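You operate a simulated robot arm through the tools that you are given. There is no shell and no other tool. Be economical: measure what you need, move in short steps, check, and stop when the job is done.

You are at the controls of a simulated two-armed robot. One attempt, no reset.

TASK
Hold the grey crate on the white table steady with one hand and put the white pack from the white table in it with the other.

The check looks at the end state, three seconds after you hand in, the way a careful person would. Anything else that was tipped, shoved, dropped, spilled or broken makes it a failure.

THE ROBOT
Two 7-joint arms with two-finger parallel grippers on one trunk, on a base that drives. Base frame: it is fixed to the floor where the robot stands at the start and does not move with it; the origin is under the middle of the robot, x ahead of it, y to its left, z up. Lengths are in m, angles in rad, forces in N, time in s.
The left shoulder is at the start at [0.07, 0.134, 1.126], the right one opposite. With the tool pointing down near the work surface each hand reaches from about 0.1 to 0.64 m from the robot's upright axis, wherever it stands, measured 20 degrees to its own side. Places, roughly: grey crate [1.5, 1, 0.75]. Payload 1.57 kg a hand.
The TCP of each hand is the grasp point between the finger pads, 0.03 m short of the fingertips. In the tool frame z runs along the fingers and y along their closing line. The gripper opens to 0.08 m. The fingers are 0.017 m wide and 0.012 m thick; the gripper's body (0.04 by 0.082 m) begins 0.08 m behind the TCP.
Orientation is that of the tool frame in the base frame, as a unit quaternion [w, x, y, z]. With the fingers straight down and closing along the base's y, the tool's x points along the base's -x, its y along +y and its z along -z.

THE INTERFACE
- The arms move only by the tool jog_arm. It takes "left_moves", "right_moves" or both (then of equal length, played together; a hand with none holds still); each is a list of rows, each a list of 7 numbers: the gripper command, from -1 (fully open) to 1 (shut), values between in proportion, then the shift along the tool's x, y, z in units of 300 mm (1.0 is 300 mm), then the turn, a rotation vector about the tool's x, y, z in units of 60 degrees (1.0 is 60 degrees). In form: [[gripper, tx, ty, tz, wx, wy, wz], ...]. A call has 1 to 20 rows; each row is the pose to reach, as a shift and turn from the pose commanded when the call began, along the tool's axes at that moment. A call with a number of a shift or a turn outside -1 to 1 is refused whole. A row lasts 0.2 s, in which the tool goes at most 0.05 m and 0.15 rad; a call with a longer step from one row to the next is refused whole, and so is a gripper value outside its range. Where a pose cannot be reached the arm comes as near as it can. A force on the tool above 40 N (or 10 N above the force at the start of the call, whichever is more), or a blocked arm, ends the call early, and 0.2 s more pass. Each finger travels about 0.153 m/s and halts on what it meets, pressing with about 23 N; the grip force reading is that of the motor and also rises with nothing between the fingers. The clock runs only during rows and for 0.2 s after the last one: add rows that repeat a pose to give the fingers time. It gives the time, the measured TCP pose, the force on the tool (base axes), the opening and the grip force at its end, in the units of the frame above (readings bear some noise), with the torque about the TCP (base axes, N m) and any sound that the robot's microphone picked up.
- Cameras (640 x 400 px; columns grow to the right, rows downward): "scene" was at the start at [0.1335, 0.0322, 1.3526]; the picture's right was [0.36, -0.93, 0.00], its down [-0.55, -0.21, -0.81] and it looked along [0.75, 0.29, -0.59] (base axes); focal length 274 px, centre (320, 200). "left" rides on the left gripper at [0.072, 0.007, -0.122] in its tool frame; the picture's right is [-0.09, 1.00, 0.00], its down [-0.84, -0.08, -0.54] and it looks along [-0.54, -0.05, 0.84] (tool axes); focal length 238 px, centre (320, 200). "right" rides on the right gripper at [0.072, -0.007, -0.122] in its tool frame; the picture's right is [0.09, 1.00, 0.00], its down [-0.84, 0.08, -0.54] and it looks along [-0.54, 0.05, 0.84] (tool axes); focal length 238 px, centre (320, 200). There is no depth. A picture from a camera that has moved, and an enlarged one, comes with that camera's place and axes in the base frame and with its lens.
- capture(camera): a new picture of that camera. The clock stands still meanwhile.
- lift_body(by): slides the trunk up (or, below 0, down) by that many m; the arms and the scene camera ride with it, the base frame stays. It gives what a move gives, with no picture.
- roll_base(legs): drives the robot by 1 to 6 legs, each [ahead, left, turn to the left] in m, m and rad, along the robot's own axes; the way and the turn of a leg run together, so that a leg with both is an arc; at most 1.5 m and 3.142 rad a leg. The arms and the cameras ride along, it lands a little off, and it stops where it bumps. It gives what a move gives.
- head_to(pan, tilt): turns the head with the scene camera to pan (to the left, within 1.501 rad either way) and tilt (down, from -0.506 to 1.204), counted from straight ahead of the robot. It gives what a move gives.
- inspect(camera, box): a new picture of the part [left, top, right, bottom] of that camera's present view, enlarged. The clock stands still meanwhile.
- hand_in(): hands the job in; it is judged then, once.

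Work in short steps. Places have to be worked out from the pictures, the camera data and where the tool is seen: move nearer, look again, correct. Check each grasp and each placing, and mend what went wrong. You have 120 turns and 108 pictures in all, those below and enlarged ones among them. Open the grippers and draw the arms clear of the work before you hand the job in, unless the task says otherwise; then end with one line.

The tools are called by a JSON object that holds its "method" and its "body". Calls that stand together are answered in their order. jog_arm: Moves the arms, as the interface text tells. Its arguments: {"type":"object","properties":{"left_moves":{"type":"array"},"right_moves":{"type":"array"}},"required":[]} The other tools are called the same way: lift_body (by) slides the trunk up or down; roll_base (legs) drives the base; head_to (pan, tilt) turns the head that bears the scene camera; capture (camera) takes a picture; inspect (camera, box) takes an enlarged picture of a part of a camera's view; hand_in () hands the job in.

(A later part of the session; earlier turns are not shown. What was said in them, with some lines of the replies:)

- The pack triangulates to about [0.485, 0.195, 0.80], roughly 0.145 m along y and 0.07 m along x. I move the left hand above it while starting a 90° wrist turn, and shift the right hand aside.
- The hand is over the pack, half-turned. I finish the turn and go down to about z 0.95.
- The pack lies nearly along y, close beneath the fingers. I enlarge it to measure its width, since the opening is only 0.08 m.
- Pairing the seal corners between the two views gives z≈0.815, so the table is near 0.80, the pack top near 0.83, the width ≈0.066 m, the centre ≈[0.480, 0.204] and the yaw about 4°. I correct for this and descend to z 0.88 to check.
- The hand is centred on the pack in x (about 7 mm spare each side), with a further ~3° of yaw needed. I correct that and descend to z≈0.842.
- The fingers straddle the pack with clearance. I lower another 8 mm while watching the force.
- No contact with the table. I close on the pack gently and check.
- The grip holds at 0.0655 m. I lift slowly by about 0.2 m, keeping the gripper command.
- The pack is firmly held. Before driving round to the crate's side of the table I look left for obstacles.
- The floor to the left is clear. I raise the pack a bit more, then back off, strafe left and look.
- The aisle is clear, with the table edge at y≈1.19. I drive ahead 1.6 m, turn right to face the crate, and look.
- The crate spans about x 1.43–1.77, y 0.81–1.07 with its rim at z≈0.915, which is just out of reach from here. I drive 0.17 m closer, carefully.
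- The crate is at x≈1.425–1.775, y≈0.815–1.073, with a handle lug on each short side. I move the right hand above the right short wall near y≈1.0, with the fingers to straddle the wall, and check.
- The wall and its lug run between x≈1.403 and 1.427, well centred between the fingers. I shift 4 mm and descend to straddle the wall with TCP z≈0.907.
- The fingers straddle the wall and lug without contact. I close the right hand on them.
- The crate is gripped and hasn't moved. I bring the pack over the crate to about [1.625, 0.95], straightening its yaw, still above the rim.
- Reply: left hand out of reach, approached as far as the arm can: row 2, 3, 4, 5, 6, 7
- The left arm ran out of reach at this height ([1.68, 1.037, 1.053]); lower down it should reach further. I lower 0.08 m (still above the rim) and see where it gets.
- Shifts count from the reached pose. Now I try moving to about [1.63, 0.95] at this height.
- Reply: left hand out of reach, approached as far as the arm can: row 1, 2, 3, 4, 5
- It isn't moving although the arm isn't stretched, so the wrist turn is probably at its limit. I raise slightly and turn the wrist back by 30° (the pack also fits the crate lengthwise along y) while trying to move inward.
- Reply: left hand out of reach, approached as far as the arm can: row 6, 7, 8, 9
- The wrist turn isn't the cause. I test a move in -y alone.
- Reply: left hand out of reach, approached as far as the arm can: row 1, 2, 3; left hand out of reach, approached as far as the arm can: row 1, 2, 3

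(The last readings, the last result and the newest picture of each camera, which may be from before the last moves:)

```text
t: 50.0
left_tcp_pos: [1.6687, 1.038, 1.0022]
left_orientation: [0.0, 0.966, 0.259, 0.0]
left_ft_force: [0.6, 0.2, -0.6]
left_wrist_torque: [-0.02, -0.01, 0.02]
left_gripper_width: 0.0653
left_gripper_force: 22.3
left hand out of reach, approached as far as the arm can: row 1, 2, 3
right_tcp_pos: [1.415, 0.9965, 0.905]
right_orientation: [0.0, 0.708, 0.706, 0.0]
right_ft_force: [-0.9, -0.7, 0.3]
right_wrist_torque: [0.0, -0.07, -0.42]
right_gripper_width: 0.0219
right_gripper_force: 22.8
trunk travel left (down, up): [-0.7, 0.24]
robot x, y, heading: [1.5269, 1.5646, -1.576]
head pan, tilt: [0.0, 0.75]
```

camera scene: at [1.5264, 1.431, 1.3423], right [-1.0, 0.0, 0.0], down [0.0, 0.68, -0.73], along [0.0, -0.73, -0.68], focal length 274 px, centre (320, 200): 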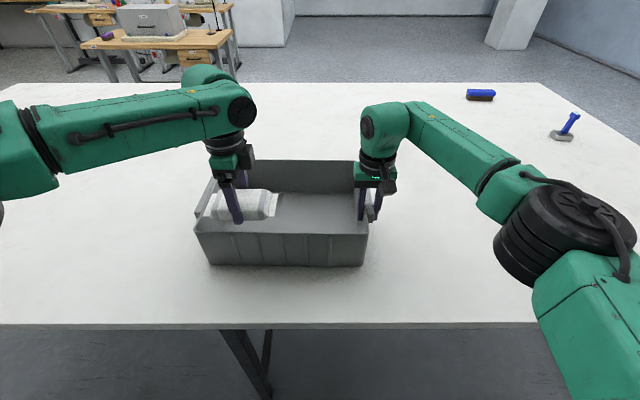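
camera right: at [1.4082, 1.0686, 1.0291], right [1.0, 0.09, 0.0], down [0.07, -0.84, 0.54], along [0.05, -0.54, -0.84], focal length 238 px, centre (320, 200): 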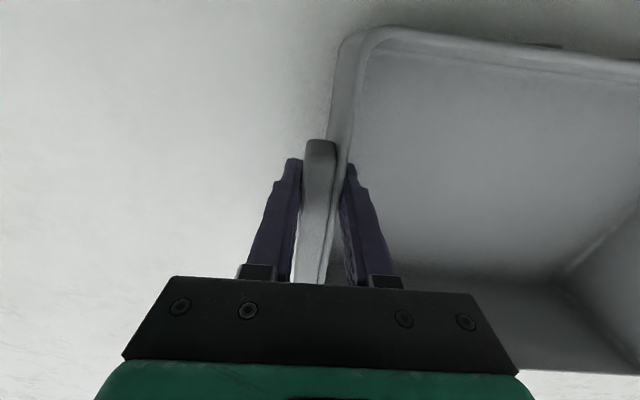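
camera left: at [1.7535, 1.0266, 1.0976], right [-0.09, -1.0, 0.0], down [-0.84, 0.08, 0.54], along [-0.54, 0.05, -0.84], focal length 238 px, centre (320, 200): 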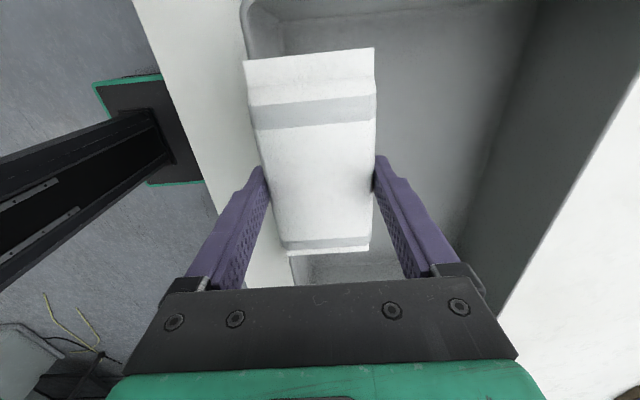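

The reachable limit slides along an arc centred to the far left, so the arm's shoulder is limiting. The base front is still well clear of the table edge, so I release the crate, raise the right hand, and drive closer before gripping again.

{"method": "jog_arm", "body": {"right_moves": [[0.2, 0, 0, 0, 0, 0, 0], [-0.4, 0, 0, 0, 0, 0, 0], [-1, 0, 0, 0, 0, 0, 0], [-1, 0, 0, 0, 0, 0, 0], [-1, 0, 0, -0.1, 0, 0, 0], [-1, 0, 0, -0.2, 0, 0, 0], [-1, 0, 0, -0.3, 0, 0, 0], [-1, 0, 0, -0.4, 0, 0, 0], [-1, 0, 0, -0.4, 0, 0, 0]]}}

{"method": "roll_base", "body": {"legs": [[0.11, -0.03, 0]]}}

{"method": "capture", "body": {"camera": "scene"}}

{"method": "capture", "body": {"camera": "left"}}

```text
t: 52.0
left_tcp_pos: [1.6691, 1.0382, 1.0005]
left_orientation: [0.001, 0.966, 0.259, 0.0]
left_ft_force: [0.0, -0.4, -0.1]
left_wrist_torque: [-0.03, 0.01, -0.01]
left_gripper_width: 0.0652
left_gripper_force: 22.8
right_tcp_pos: [1.4167, 0.9972, 1.0274]
right_orientation: [0.0, 0.708, 0.706, 0.0]
right_ft_force: [-0.8, 0.0, -1.2]
right_wrist_torque: [0.0, 0.01, 0.01]
right_gripper_width: 0.0802
right_gripper_force: 0.1
trunk travel left (down, up): [-0.7, 0.24]
robot x, y, heading: [1.5269, 1.5639, -1.575]
head pan, tilt: [0.0, 0.75]
```

```text
t: 53.2
left_tcp_pos: [1.6405, 0.9299, 1.0025]
left_orientation: [0.001, 0.966, 0.259, -0.001]
left_ft_force: [1.1, -0.1, -0.2]
left_wrist_torque: [-0.06, 0.02, -0.01]
left_gripper_width: 0.0652
left_gripper_force: 23.1
right_tcp_pos: [1.388, 0.8898, 1.029]
right_orientation: [0.001, 0.707, 0.707, -0.001]
right_ft_force: [0.2, 0.1, -0.3]
right_wrist_torque: [-0.01, 0.02, -0.02]
right_gripper_width: 0.0798
right_gripper_force: 0.0
trunk travel left (down, up): [-0.7, 0.24]
robot x, y, heading: [1.4965, 1.4477, -1.572]
head pan, tilt: [0.0, 0.75]
```

```text
76 pictures are left
camera scene: at [1.4968, 1.3229, 1.3425], right [-1.0, 0.0, 0.0], down [0.0, 0.68, -0.73], along [0.0, -0.73, -0.68], focal length 274 px, centre (320, 200)
```

scene: 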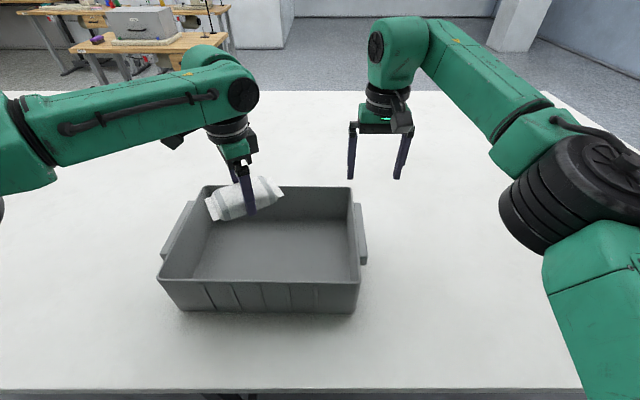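

```text
75 pictures are left
camera left: at [1.707, 0.9622, 1.1244], right [0.42, -0.91, 0.0], down [-0.76, -0.35, 0.54], along [-0.49, -0.23, -0.84], focal length 238 px, centre (320, 200)
```

left: 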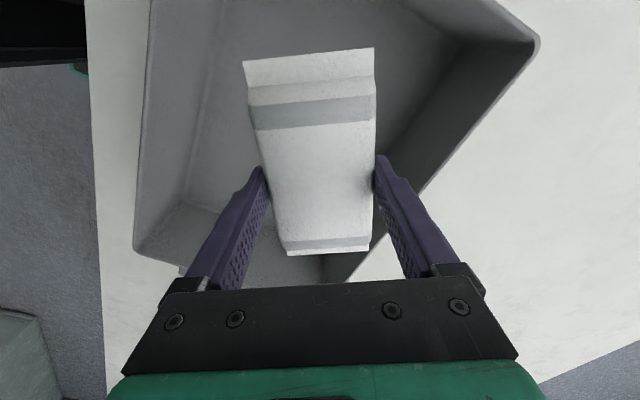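

I'm closer now and nothing was touched. I move the right hand back over the wall at [1.415, 0.997] and check.

{"method": "jog_arm", "body": {"right_moves": [[-1, 0.12, 0.03, 0, 0, 0, 0], [-1, 0.24, 0.06, 0, 0, 0, 0], [-1, 0.357, 0.09, 0, 0, 0, 0], [-1, 0.357, 0.09, 0.1, 0, 0, 0], [-1, 0.357, 0.09, 0.1, 0, 0, 0]]}}

{"method": "capture", "body": {"camera": "right"}}

```text
t: 54.4
left_tcp_pos: [1.6408, 0.9284, 1.0012]
left_orientation: [0.0, 0.965, 0.261, -0.001]
left_ft_force: [-0.6, -0.7, -0.2]
left_wrist_torque: [-0.06, -0.01, -0.01]
left_gripper_width: 0.0648
left_gripper_force: 23.3
right_tcp_pos: [1.4134, 0.9957, 0.9989]
right_orientation: [0.0, 0.707, 0.707, 0.0]
right_ft_force: [-0.1, -0.1, -0.3]
right_wrist_torque: [0.02, -0.02, -0.02]
right_gripper_width: 0.0799
right_gripper_force: 0.0
trunk travel left (down, up): [-0.7, 0.24]
robot x, y, heading: [1.4953, 1.4553, -1.574]
head pan, tilt: [0.0, 0.75]
```

```text
74 pictures are left
camera right: at [1.4067, 1.0679, 1.1211], right [1.0, 0.09, 0.0], down [0.08, -0.84, 0.54], along [0.05, -0.54, -0.84], focal length 238 px, centre (320, 200)
```

right: 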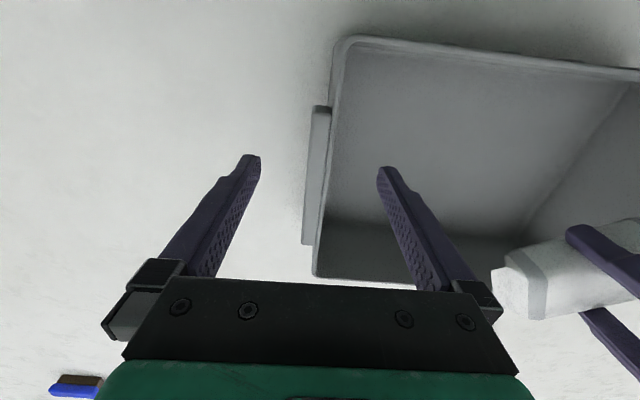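

The wall and lug are again between the fingers. I descend 0.092 m and close.

{"method": "jog_arm", "body": {"right_moves": [[-1, 0, 0, 0.1, 0, 0, 0], [-1, 0, 0.003, 0.2, 0, 0, 0], [-1, 0, 0.003, 0.27, 0, 0, 0], [-1, 0, 0.003, 0.305, 0, 0, 0], [-1, 0, 0.003, 0.305, 0, 0, 0], [-0.5, 0, 0.003, 0.305, 0, 0, 0], [-0.1, 0, 0.003, 0.305, 0, 0, 0], [0.3, 0, 0.003, 0.305, 0, 0, 0], [0.6, 0, 0.003, 0.305, 0, 0, 0], [0.8, 0, 0.003, 0.305, 0, 0, 0], [0.8, 0, 0.003, 0.305, 0, 0, 0]]}}

{"method": "capture", "body": {"camera": "right"}}

{"method": "capture", "body": {"camera": "scene"}}

```text
t: 56.8
left_tcp_pos: [1.6405, 0.9294, 1.0019]
left_orientation: [0.001, 0.966, 0.26, 0.0]
left_ft_force: [-0.4, -1.0, -0.4]
left_wrist_torque: [0.01, -0.02, -0.01]
left_gripper_width: 0.0651
left_gripper_force: 22.5
right_tcp_pos: [1.4153, 0.9957, 0.9069]
right_orientation: [0.0, 0.708, 0.706, 0.0]
right_ft_force: [0.1, -1.2, 0.5]
right_wrist_torque: [-0.09, -0.01, -0.49]
right_gripper_width: 0.0223
right_gripper_force: 23.2
trunk travel left (down, up): [-0.7, 0.24]
robot x, y, heading: [1.4916, 1.4518, -1.573]
head pan, tilt: [0.0, 0.75]
```

```text
73 pictures are left
camera right: at [1.4079, 1.0671, 1.0286], right [1.0, 0.09, 0.0], down [0.08, -0.84, 0.54], along [0.05, -0.54, -0.84], focal length 238 px, centre (320, 200)
```

right: 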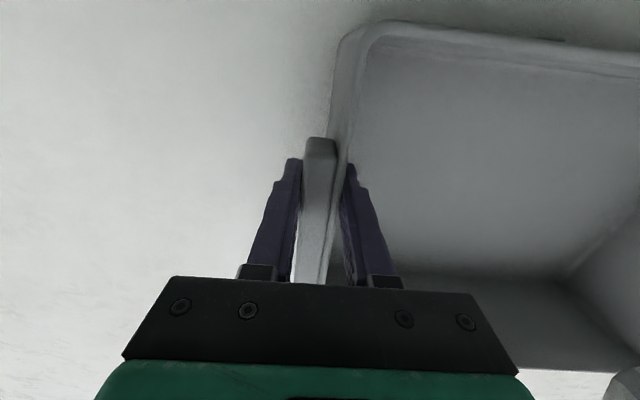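

```text
72 pictures are left
camera scene: at [1.4964, 1.3216, 1.3423], right [-1.0, 0.0, 0.0], down [0.0, 0.68, -0.73], along [0.0, -0.73, -0.68], focal length 274 px, centre (320, 200)
```

scene: 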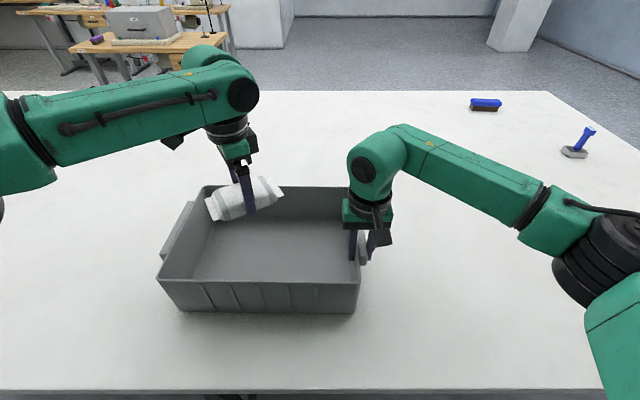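

The crate is held again. I turn the pack back square with the crate and centre it at about [1.62, 0.953].

{"method": "jog_arm", "body": {"left_moves": [[0.2, -0.004, -0.026, 0, 0, 0, 0.125], [0.2, -0.008, -0.052, 0, 0, 0, 0.25], [0.2, -0.012, -0.078, 0, 0, 0, 0.375], [0.2, -0.016, -0.105, 0, 0, 0, 0.5], [0.2, -0.016, -0.105, 0, 0, 0, 0.5]]}}

{"method": "capture", "body": {"camera": "left"}}

{"method": "capture", "body": {"camera": "scene"}}

```text
t: 58.0
left_tcp_pos: [1.6213, 0.9549, 1.0025]
left_orientation: [0.0, 1.0, 0.0, -0.001]
left_ft_force: [0.5, 0.2, -0.8]
left_wrist_torque: [-0.02, 0.01, 0.01]
left_gripper_width: 0.065
left_gripper_force: 23.1
right_tcp_pos: [1.4154, 0.9957, 0.9055]
right_orientation: [0.0, 0.708, 0.706, 0.0]
right_ft_force: [-0.3, -0.7, 0.3]
right_wrist_torque: [-0.09, -0.03, -0.44]
right_gripper_width: 0.0221
right_gripper_force: 22.9
trunk travel left (down, up): [-0.7, 0.24]
robot x, y, heading: [1.494, 1.4556, -1.572]
head pan, tilt: [0.0, 0.75]
```

```text
71 pictures are left
camera left: at [1.6929, 0.9489, 1.1235], right [-0.09, -1.0, 0.0], down [-0.84, 0.08, 0.54], along [-0.54, 0.05, -0.84], focal length 238 px, centre (320, 200)
```

left: 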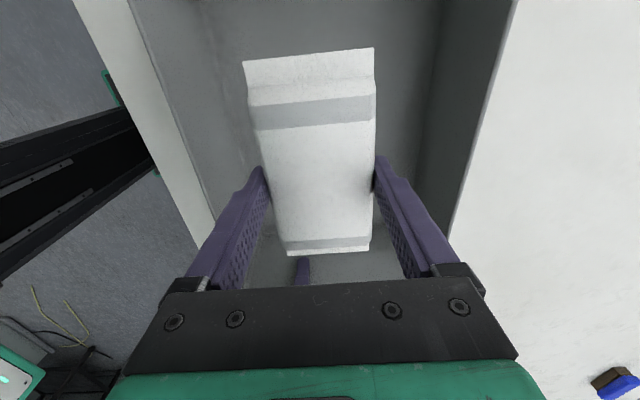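

```text
70 pictures are left
camera scene: at [1.4963, 1.3214, 1.3423], right [-1.0, 0.0, 0.0], down [0.0, 0.68, -0.73], along [0.0, -0.73, -0.68], focal length 274 px, centre (320, 200)
```

scene: 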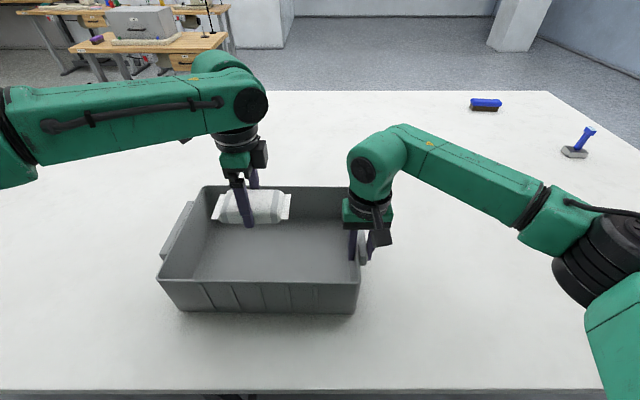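

The pack is squarely above the crate floor. I lower it to about z 0.855.

{"method": "jog_arm", "body": {"left_moves": [[0.2, 0, 0, 0.08, 0, 0, 0], [0.2, 0, 0, 0.16, 0, 0, 0], [0.2, 0, 0, 0.24, 0, 0, 0], [0.2, 0, 0, 0.32, 0, 0, 0], [0.2, 0, 0, 0.4, 0, 0, 0], [0.2, 0, 0, 0.45, 0, 0, 0], [0.2, 0, 0, 0.49, 0, 0, 0], [0.2, 0, 0, 0.49, 0, 0, 0]]}}

{"method": "capture", "body": {"camera": "scene"}}

```text
t: 59.8
left_tcp_pos: [1.6337, 0.9682, 0.8675]
left_orientation: [0.002, 1.0, 0.001, -0.001]
left_ft_force: [-0.4, 0.7, -0.1]
left_wrist_torque: [-0.01, -0.01, 0.0]
left_gripper_width: 0.0652
left_gripper_force: 23.2
left hand out of reach, approached as far as the arm can: row 4, 5, 6, 7, 8
right_tcp_pos: [1.4155, 0.9961, 0.9064]
right_orientation: [0.0, 0.708, 0.707, 0.0]
right_ft_force: [-0.4, -1.0, 1.0]
right_wrist_torque: [0.01, -0.05, -0.44]
right_gripper_width: 0.0222
right_gripper_force: 23.0
trunk travel left (down, up): [-0.7, 0.24]
robot x, y, heading: [1.5007, 1.4545, -1.568]
head pan, tilt: [0.0, 0.75]
```

```text
69 pictures are left
camera scene: at [1.4963, 1.3214, 1.3423], right [-1.0, 0.0, 0.0], down [0.0, 0.68, -0.73], along [0.0, -0.73, -0.68], focal length 274 px, centre (320, 200)
```

scene: 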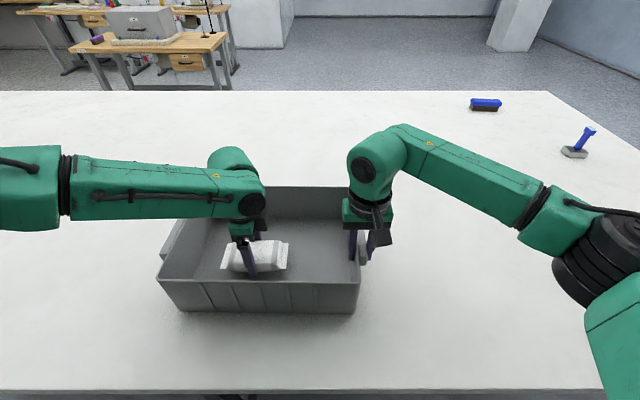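

The arm slid slightly at its reach limit but the pack is well inside. I finish lowering with a small shift toward the reachable side, watching for contact.

{"method": "jog_arm", "body": {"left_moves": [[0.2, 0.02, -0.03, 0.02, 0, 0, 0], [0.2, 0.04, -0.06, 0.04, 0, 0, 0], [0.2, 0.04, -0.06, 0.055, 0, 0, 0], [0.2, 0.04, -0.06, 0.07, 0, 0, 0], [0.2, 0.04, -0.06, 0.07, 0, 0, 0]]}}

{"method": "inspect", "body": {"camera": "scene", "box": [150, 170, 390, 320]}}

{"method": "capture", "body": {"camera": "left"}}

```text
t: 61.0
left_tcp_pos: [1.6447, 0.9872, 0.8448]
left_orientation: [0.001, 1.0, 0.0, -0.001]
left_ft_force: [-0.1, -0.4, -1.0]
left_wrist_torque: [-0.02, 0.0, 0.0]
left_gripper_width: 0.0654
left_gripper_force: 22.8
right_tcp_pos: [1.4147, 0.9955, 0.9058]
right_orientation: [0.0, 0.708, 0.706, -0.001]
right_ft_force: [-1.1, -1.2, -0.1]
right_wrist_torque: [0.08, 0.0, -0.46]
right_gripper_width: 0.0219
right_gripper_force: 23.3
trunk travel left (down, up): [-0.7, 0.24]
robot x, y, heading: [1.496, 1.4553, -1.575]
head pan, tilt: [0.0, 0.75]
```

```text
2.67 times, centred on (270, 245) of scene
camera zoom: at [1.4963, 1.3214, 1.3423], right [-1.0, 0.0, 0.0], down [0.0, 0.68, -0.73], along [0.0, -0.73, -0.68], focal length 729 px, centre (453, 80)
```

zoom: 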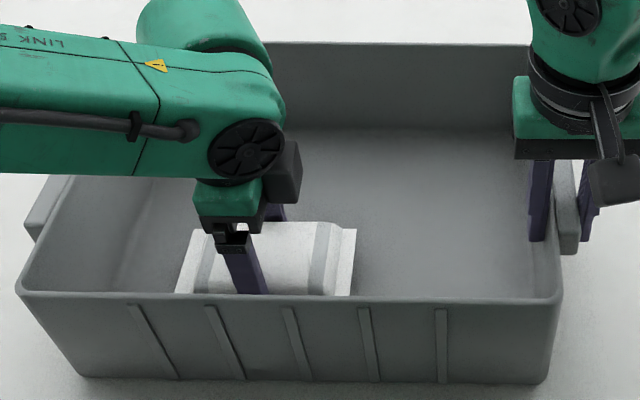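

```text
67 pictures are left
camera left: at [1.7178, 0.9824, 0.9668], right [-0.09, -1.0, 0.0], down [-0.84, 0.08, 0.54], along [-0.54, 0.05, -0.84], focal length 238 px, centre (320, 200)
```

left: 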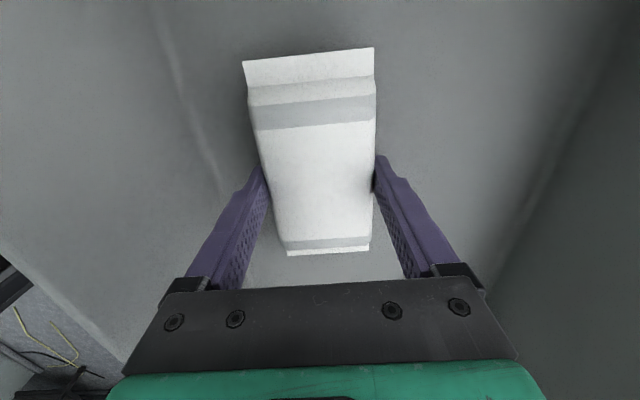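

No contact yet; the pack is near the floor with wall clearance. I lower another 6 mm in small steps.

{"method": "jog_arm", "body": {"left_moves": [[0.2, 0, 0, 0.007, 0, 0, 0], [0.2, 0, 0, 0.013, 0, 0, 0], [0.2, 0, 0, 0.02, 0, 0, 0], [0.2, 0, 0, 0.02, 0, 0, 0]]}}

```text
t: 62.0
left_tcp_pos: [1.6465, 0.987, 0.8405]
left_orientation: [0.001, 1.0, 0.0, -0.001]
left_ft_force: [-1.0, 1.6, 9.3]
left_wrist_torque: [0.27, 0.18, -0.02]
left_gripper_width: 0.065
left_gripper_force: 23.0
right_tcp_pos: [1.4144, 0.9954, 0.9065]
right_orientation: [0.0, 0.708, 0.707, 0.0]
right_ft_force: [0.6, -3.8, 0.3]
right_wrist_torque: [0.39, -0.07, -0.48]
right_gripper_width: 0.022
right_gripper_force: 23.0
trunk travel left (down, up): [-0.7, 0.24]
robot x, y, heading: [1.4947, 1.4584, -1.569]
head pan, tilt: [0.0, 0.75]
```

Upward force of 9 N: the pack rests on the crate floor. I open the left gripper and rise straight up, and look.

{"method": "jog_arm", "body": {"left_moves": [[-0.4, 0, 0, 0, 0, 0, 0], [-0.7, 0, 0, 0, 0, 0, 0], [-1, 0, 0, 0, 0, 0, 0], [-1, 0, 0, 0, 0, 0, 0], [-1, 0, 0, -0.03, 0, 0, 0], [-1, 0, 0, -0.08, 0, 0, 0], [-1, 0, 0, -0.15, 0, 0, 0], [-1, 0, 0, -0.25, 0, 0, 0], [-1, 0, 0, -0.35, 0, 0, 0], [-1, 0, 0, -0.45, 0, 0, 0], [-1, 0, 0, -0.55, 0, 0, 0], [-1, 0, 0, -0.6, 0, 0, 0], [-1, 0, 0, -0.6, 0, 0, 0]]}}

{"method": "capture", "body": {"camera": "scene"}}

{"method": "capture", "body": {"camera": "left"}}

```text
t: 64.8
left_tcp_pos: [1.6435, 0.9886, 1.0181]
left_orientation: [0.001, 1.0, 0.0, -0.002]
left_ft_force: [0.7, 0.0, -0.3]
left_wrist_torque: [-0.05, -0.02, -0.01]
left_gripper_width: 0.0804
left_gripper_force: 0.1
right_tcp_pos: [1.415, 0.996, 0.9056]
right_orientation: [0.0, 0.708, 0.706, -0.001]
right_ft_force: [-0.4, -0.2, -0.1]
right_wrist_torque: [0.07, -0.08, -0.39]
right_gripper_width: 0.0222
right_gripper_force: 23.1
trunk travel left (down, up): [-0.7, 0.24]
robot x, y, heading: [1.4934, 1.4555, -1.572]
head pan, tilt: [0.0, 0.75]
```

```text
66 pictures are left
camera scene: at [1.4963, 1.3216, 1.3423], right [-1.0, 0.0, 0.0], down [0.0, 0.68, -0.73], along [0.0, -0.73, -0.68], focal length 274 px, centre (320, 200)
```

scene: 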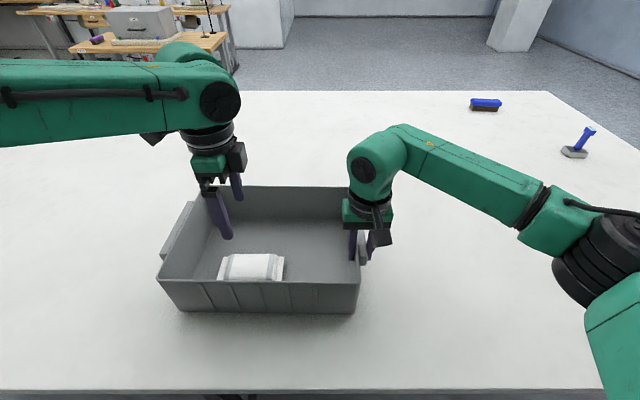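

```text
65 pictures are left
camera left: at [1.7177, 0.9819, 1.1407], right [-0.09, -1.0, 0.0], down [-0.84, 0.08, 0.54], along [-0.54, 0.05, -0.84], focal length 238 px, centre (320, 200)
```

left: 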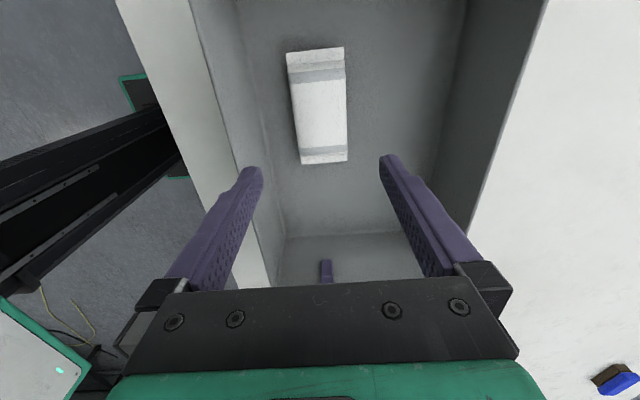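

The pack lies flat in the crate, released. I now open the right hand, raise it clear, and raise the left further too.

{"method": "jog_arm", "body": {"right_moves": [[0.2, 0, 0, 0, 0, 0, 0], [-0.4, 0, 0, 0, 0, 0, 0], [-1, 0, 0, 0, 0, 0, 0], [-1, 0, 0, 0, 0, 0, 0], [-1, 0, 0, -0.1, 0, 0, 0], [-1, 0, 0, -0.2, 0, 0, 0], [-1, 0, 0, -0.3, 0, 0, 0], [-1, 0, 0, -0.4, 0, 0, 0], [-1, 0, 0, -0.5, 0, 0, 0], [-1, 0, 0, -0.6, 0, 0, 0], [-1, 0, 0, -0.6, 0, 0, 0]], "left_moves": [[-1, 0, 0, 0, 0, 0, 0], [-1, 0, 0, 0, 0, 0, 0], [-1, 0, 0, 0, 0, 0, 0], [-1, 0, 0, 0, 0, 0, 0], [-1, 0, 0, -0.05, 0, 0, 0], [-1, 0, 0, -0.1, 0, 0, 0], [-1, 0, 0, -0.15, 0, 0, 0], [-1, 0, 0, -0.2, 0, 0, 0], [-1, 0, 0, -0.25, 0, 0, 0], [-1, 0, 0, -0.3, 0, 0, 0], [-1, 0, 0, -0.3, 0, 0, 0]]}}

{"method": "roll_base", "body": {"legs": [[-0.3, 0, 0]]}}

{"method": "capture", "body": {"camera": "scene"}}

```text
t: 67.2
left_tcp_pos: [1.6449, 0.9855, 1.1098]
left_orientation: [0.001, 1.0, 0.0, -0.001]
left_ft_force: [-0.7, 0.2, 0.1]
left_wrist_torque: [0.03, 0.03, -0.01]
left_gripper_width: 0.0798
left_gripper_force: 0.0
right_tcp_pos: [1.4136, 0.9962, 1.0863]
right_orientation: [0.0, 0.707, 0.707, 0.0]
right_ft_force: [0.3, 0.0, -0.1]
right_wrist_torque: [0.0, -0.02, -0.01]
right_gripper_width: 0.0801
right_gripper_force: 0.1
trunk travel left (down, up): [-0.7, 0.24]
robot x, y, heading: [1.4958, 1.4537, -1.572]
head pan, tilt: [0.0, 0.75]
```

```text
t: 69.2
left_tcp_pos: [1.644, 1.288, 1.1095]
left_orientation: [0.0, 1.0, 0.0, -0.001]
left_ft_force: [-0.6, -0.4, 0.4]
left_wrist_torque: [-0.02, 0.02, -0.01]
left_gripper_width: 0.0799
left_gripper_force: 0.0
right_tcp_pos: [1.4128, 1.2978, 1.0851]
right_orientation: [-0.001, 0.709, 0.705, 0.001]
right_ft_force: [0.0, -0.1, 0.1]
right_wrist_torque: [0.01, 0.02, 0.03]
right_gripper_width: 0.0798
right_gripper_force: 0.1
trunk travel left (down, up): [-0.7, 0.24]
robot x, y, heading: [1.4951, 1.7567, -1.575]
head pan, tilt: [0.0, 0.75]
```

```text
64 pictures are left
camera scene: at [1.4969, 1.6228, 1.3422], right [-1.0, 0.0, 0.0], down [0.0, 0.68, -0.73], along [0.0, -0.73, -0.68], focal length 274 px, centre (320, 200)
```

scene: 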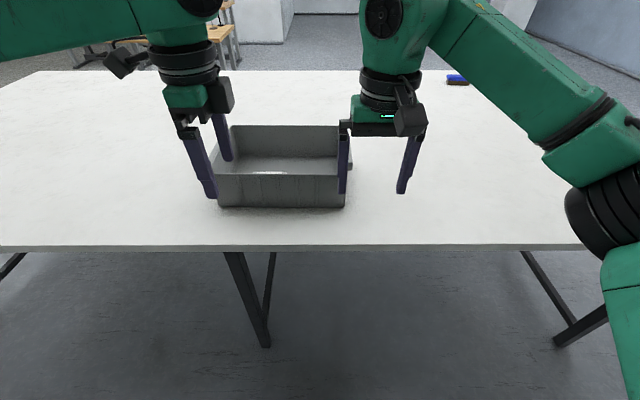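

The crate stands where it was with the pack inside, both grippers are open and the arms are clear, so I hand in.

{"method": "hand_in", "body": {}}

```text
The job is handed in.
```

The white pack is lying flat in the grey crate. The right hand gripped the crate while the left lowered the pack in. The crate didn't visibly move, nothing else on the table was touched, and both grippers are open and clear.
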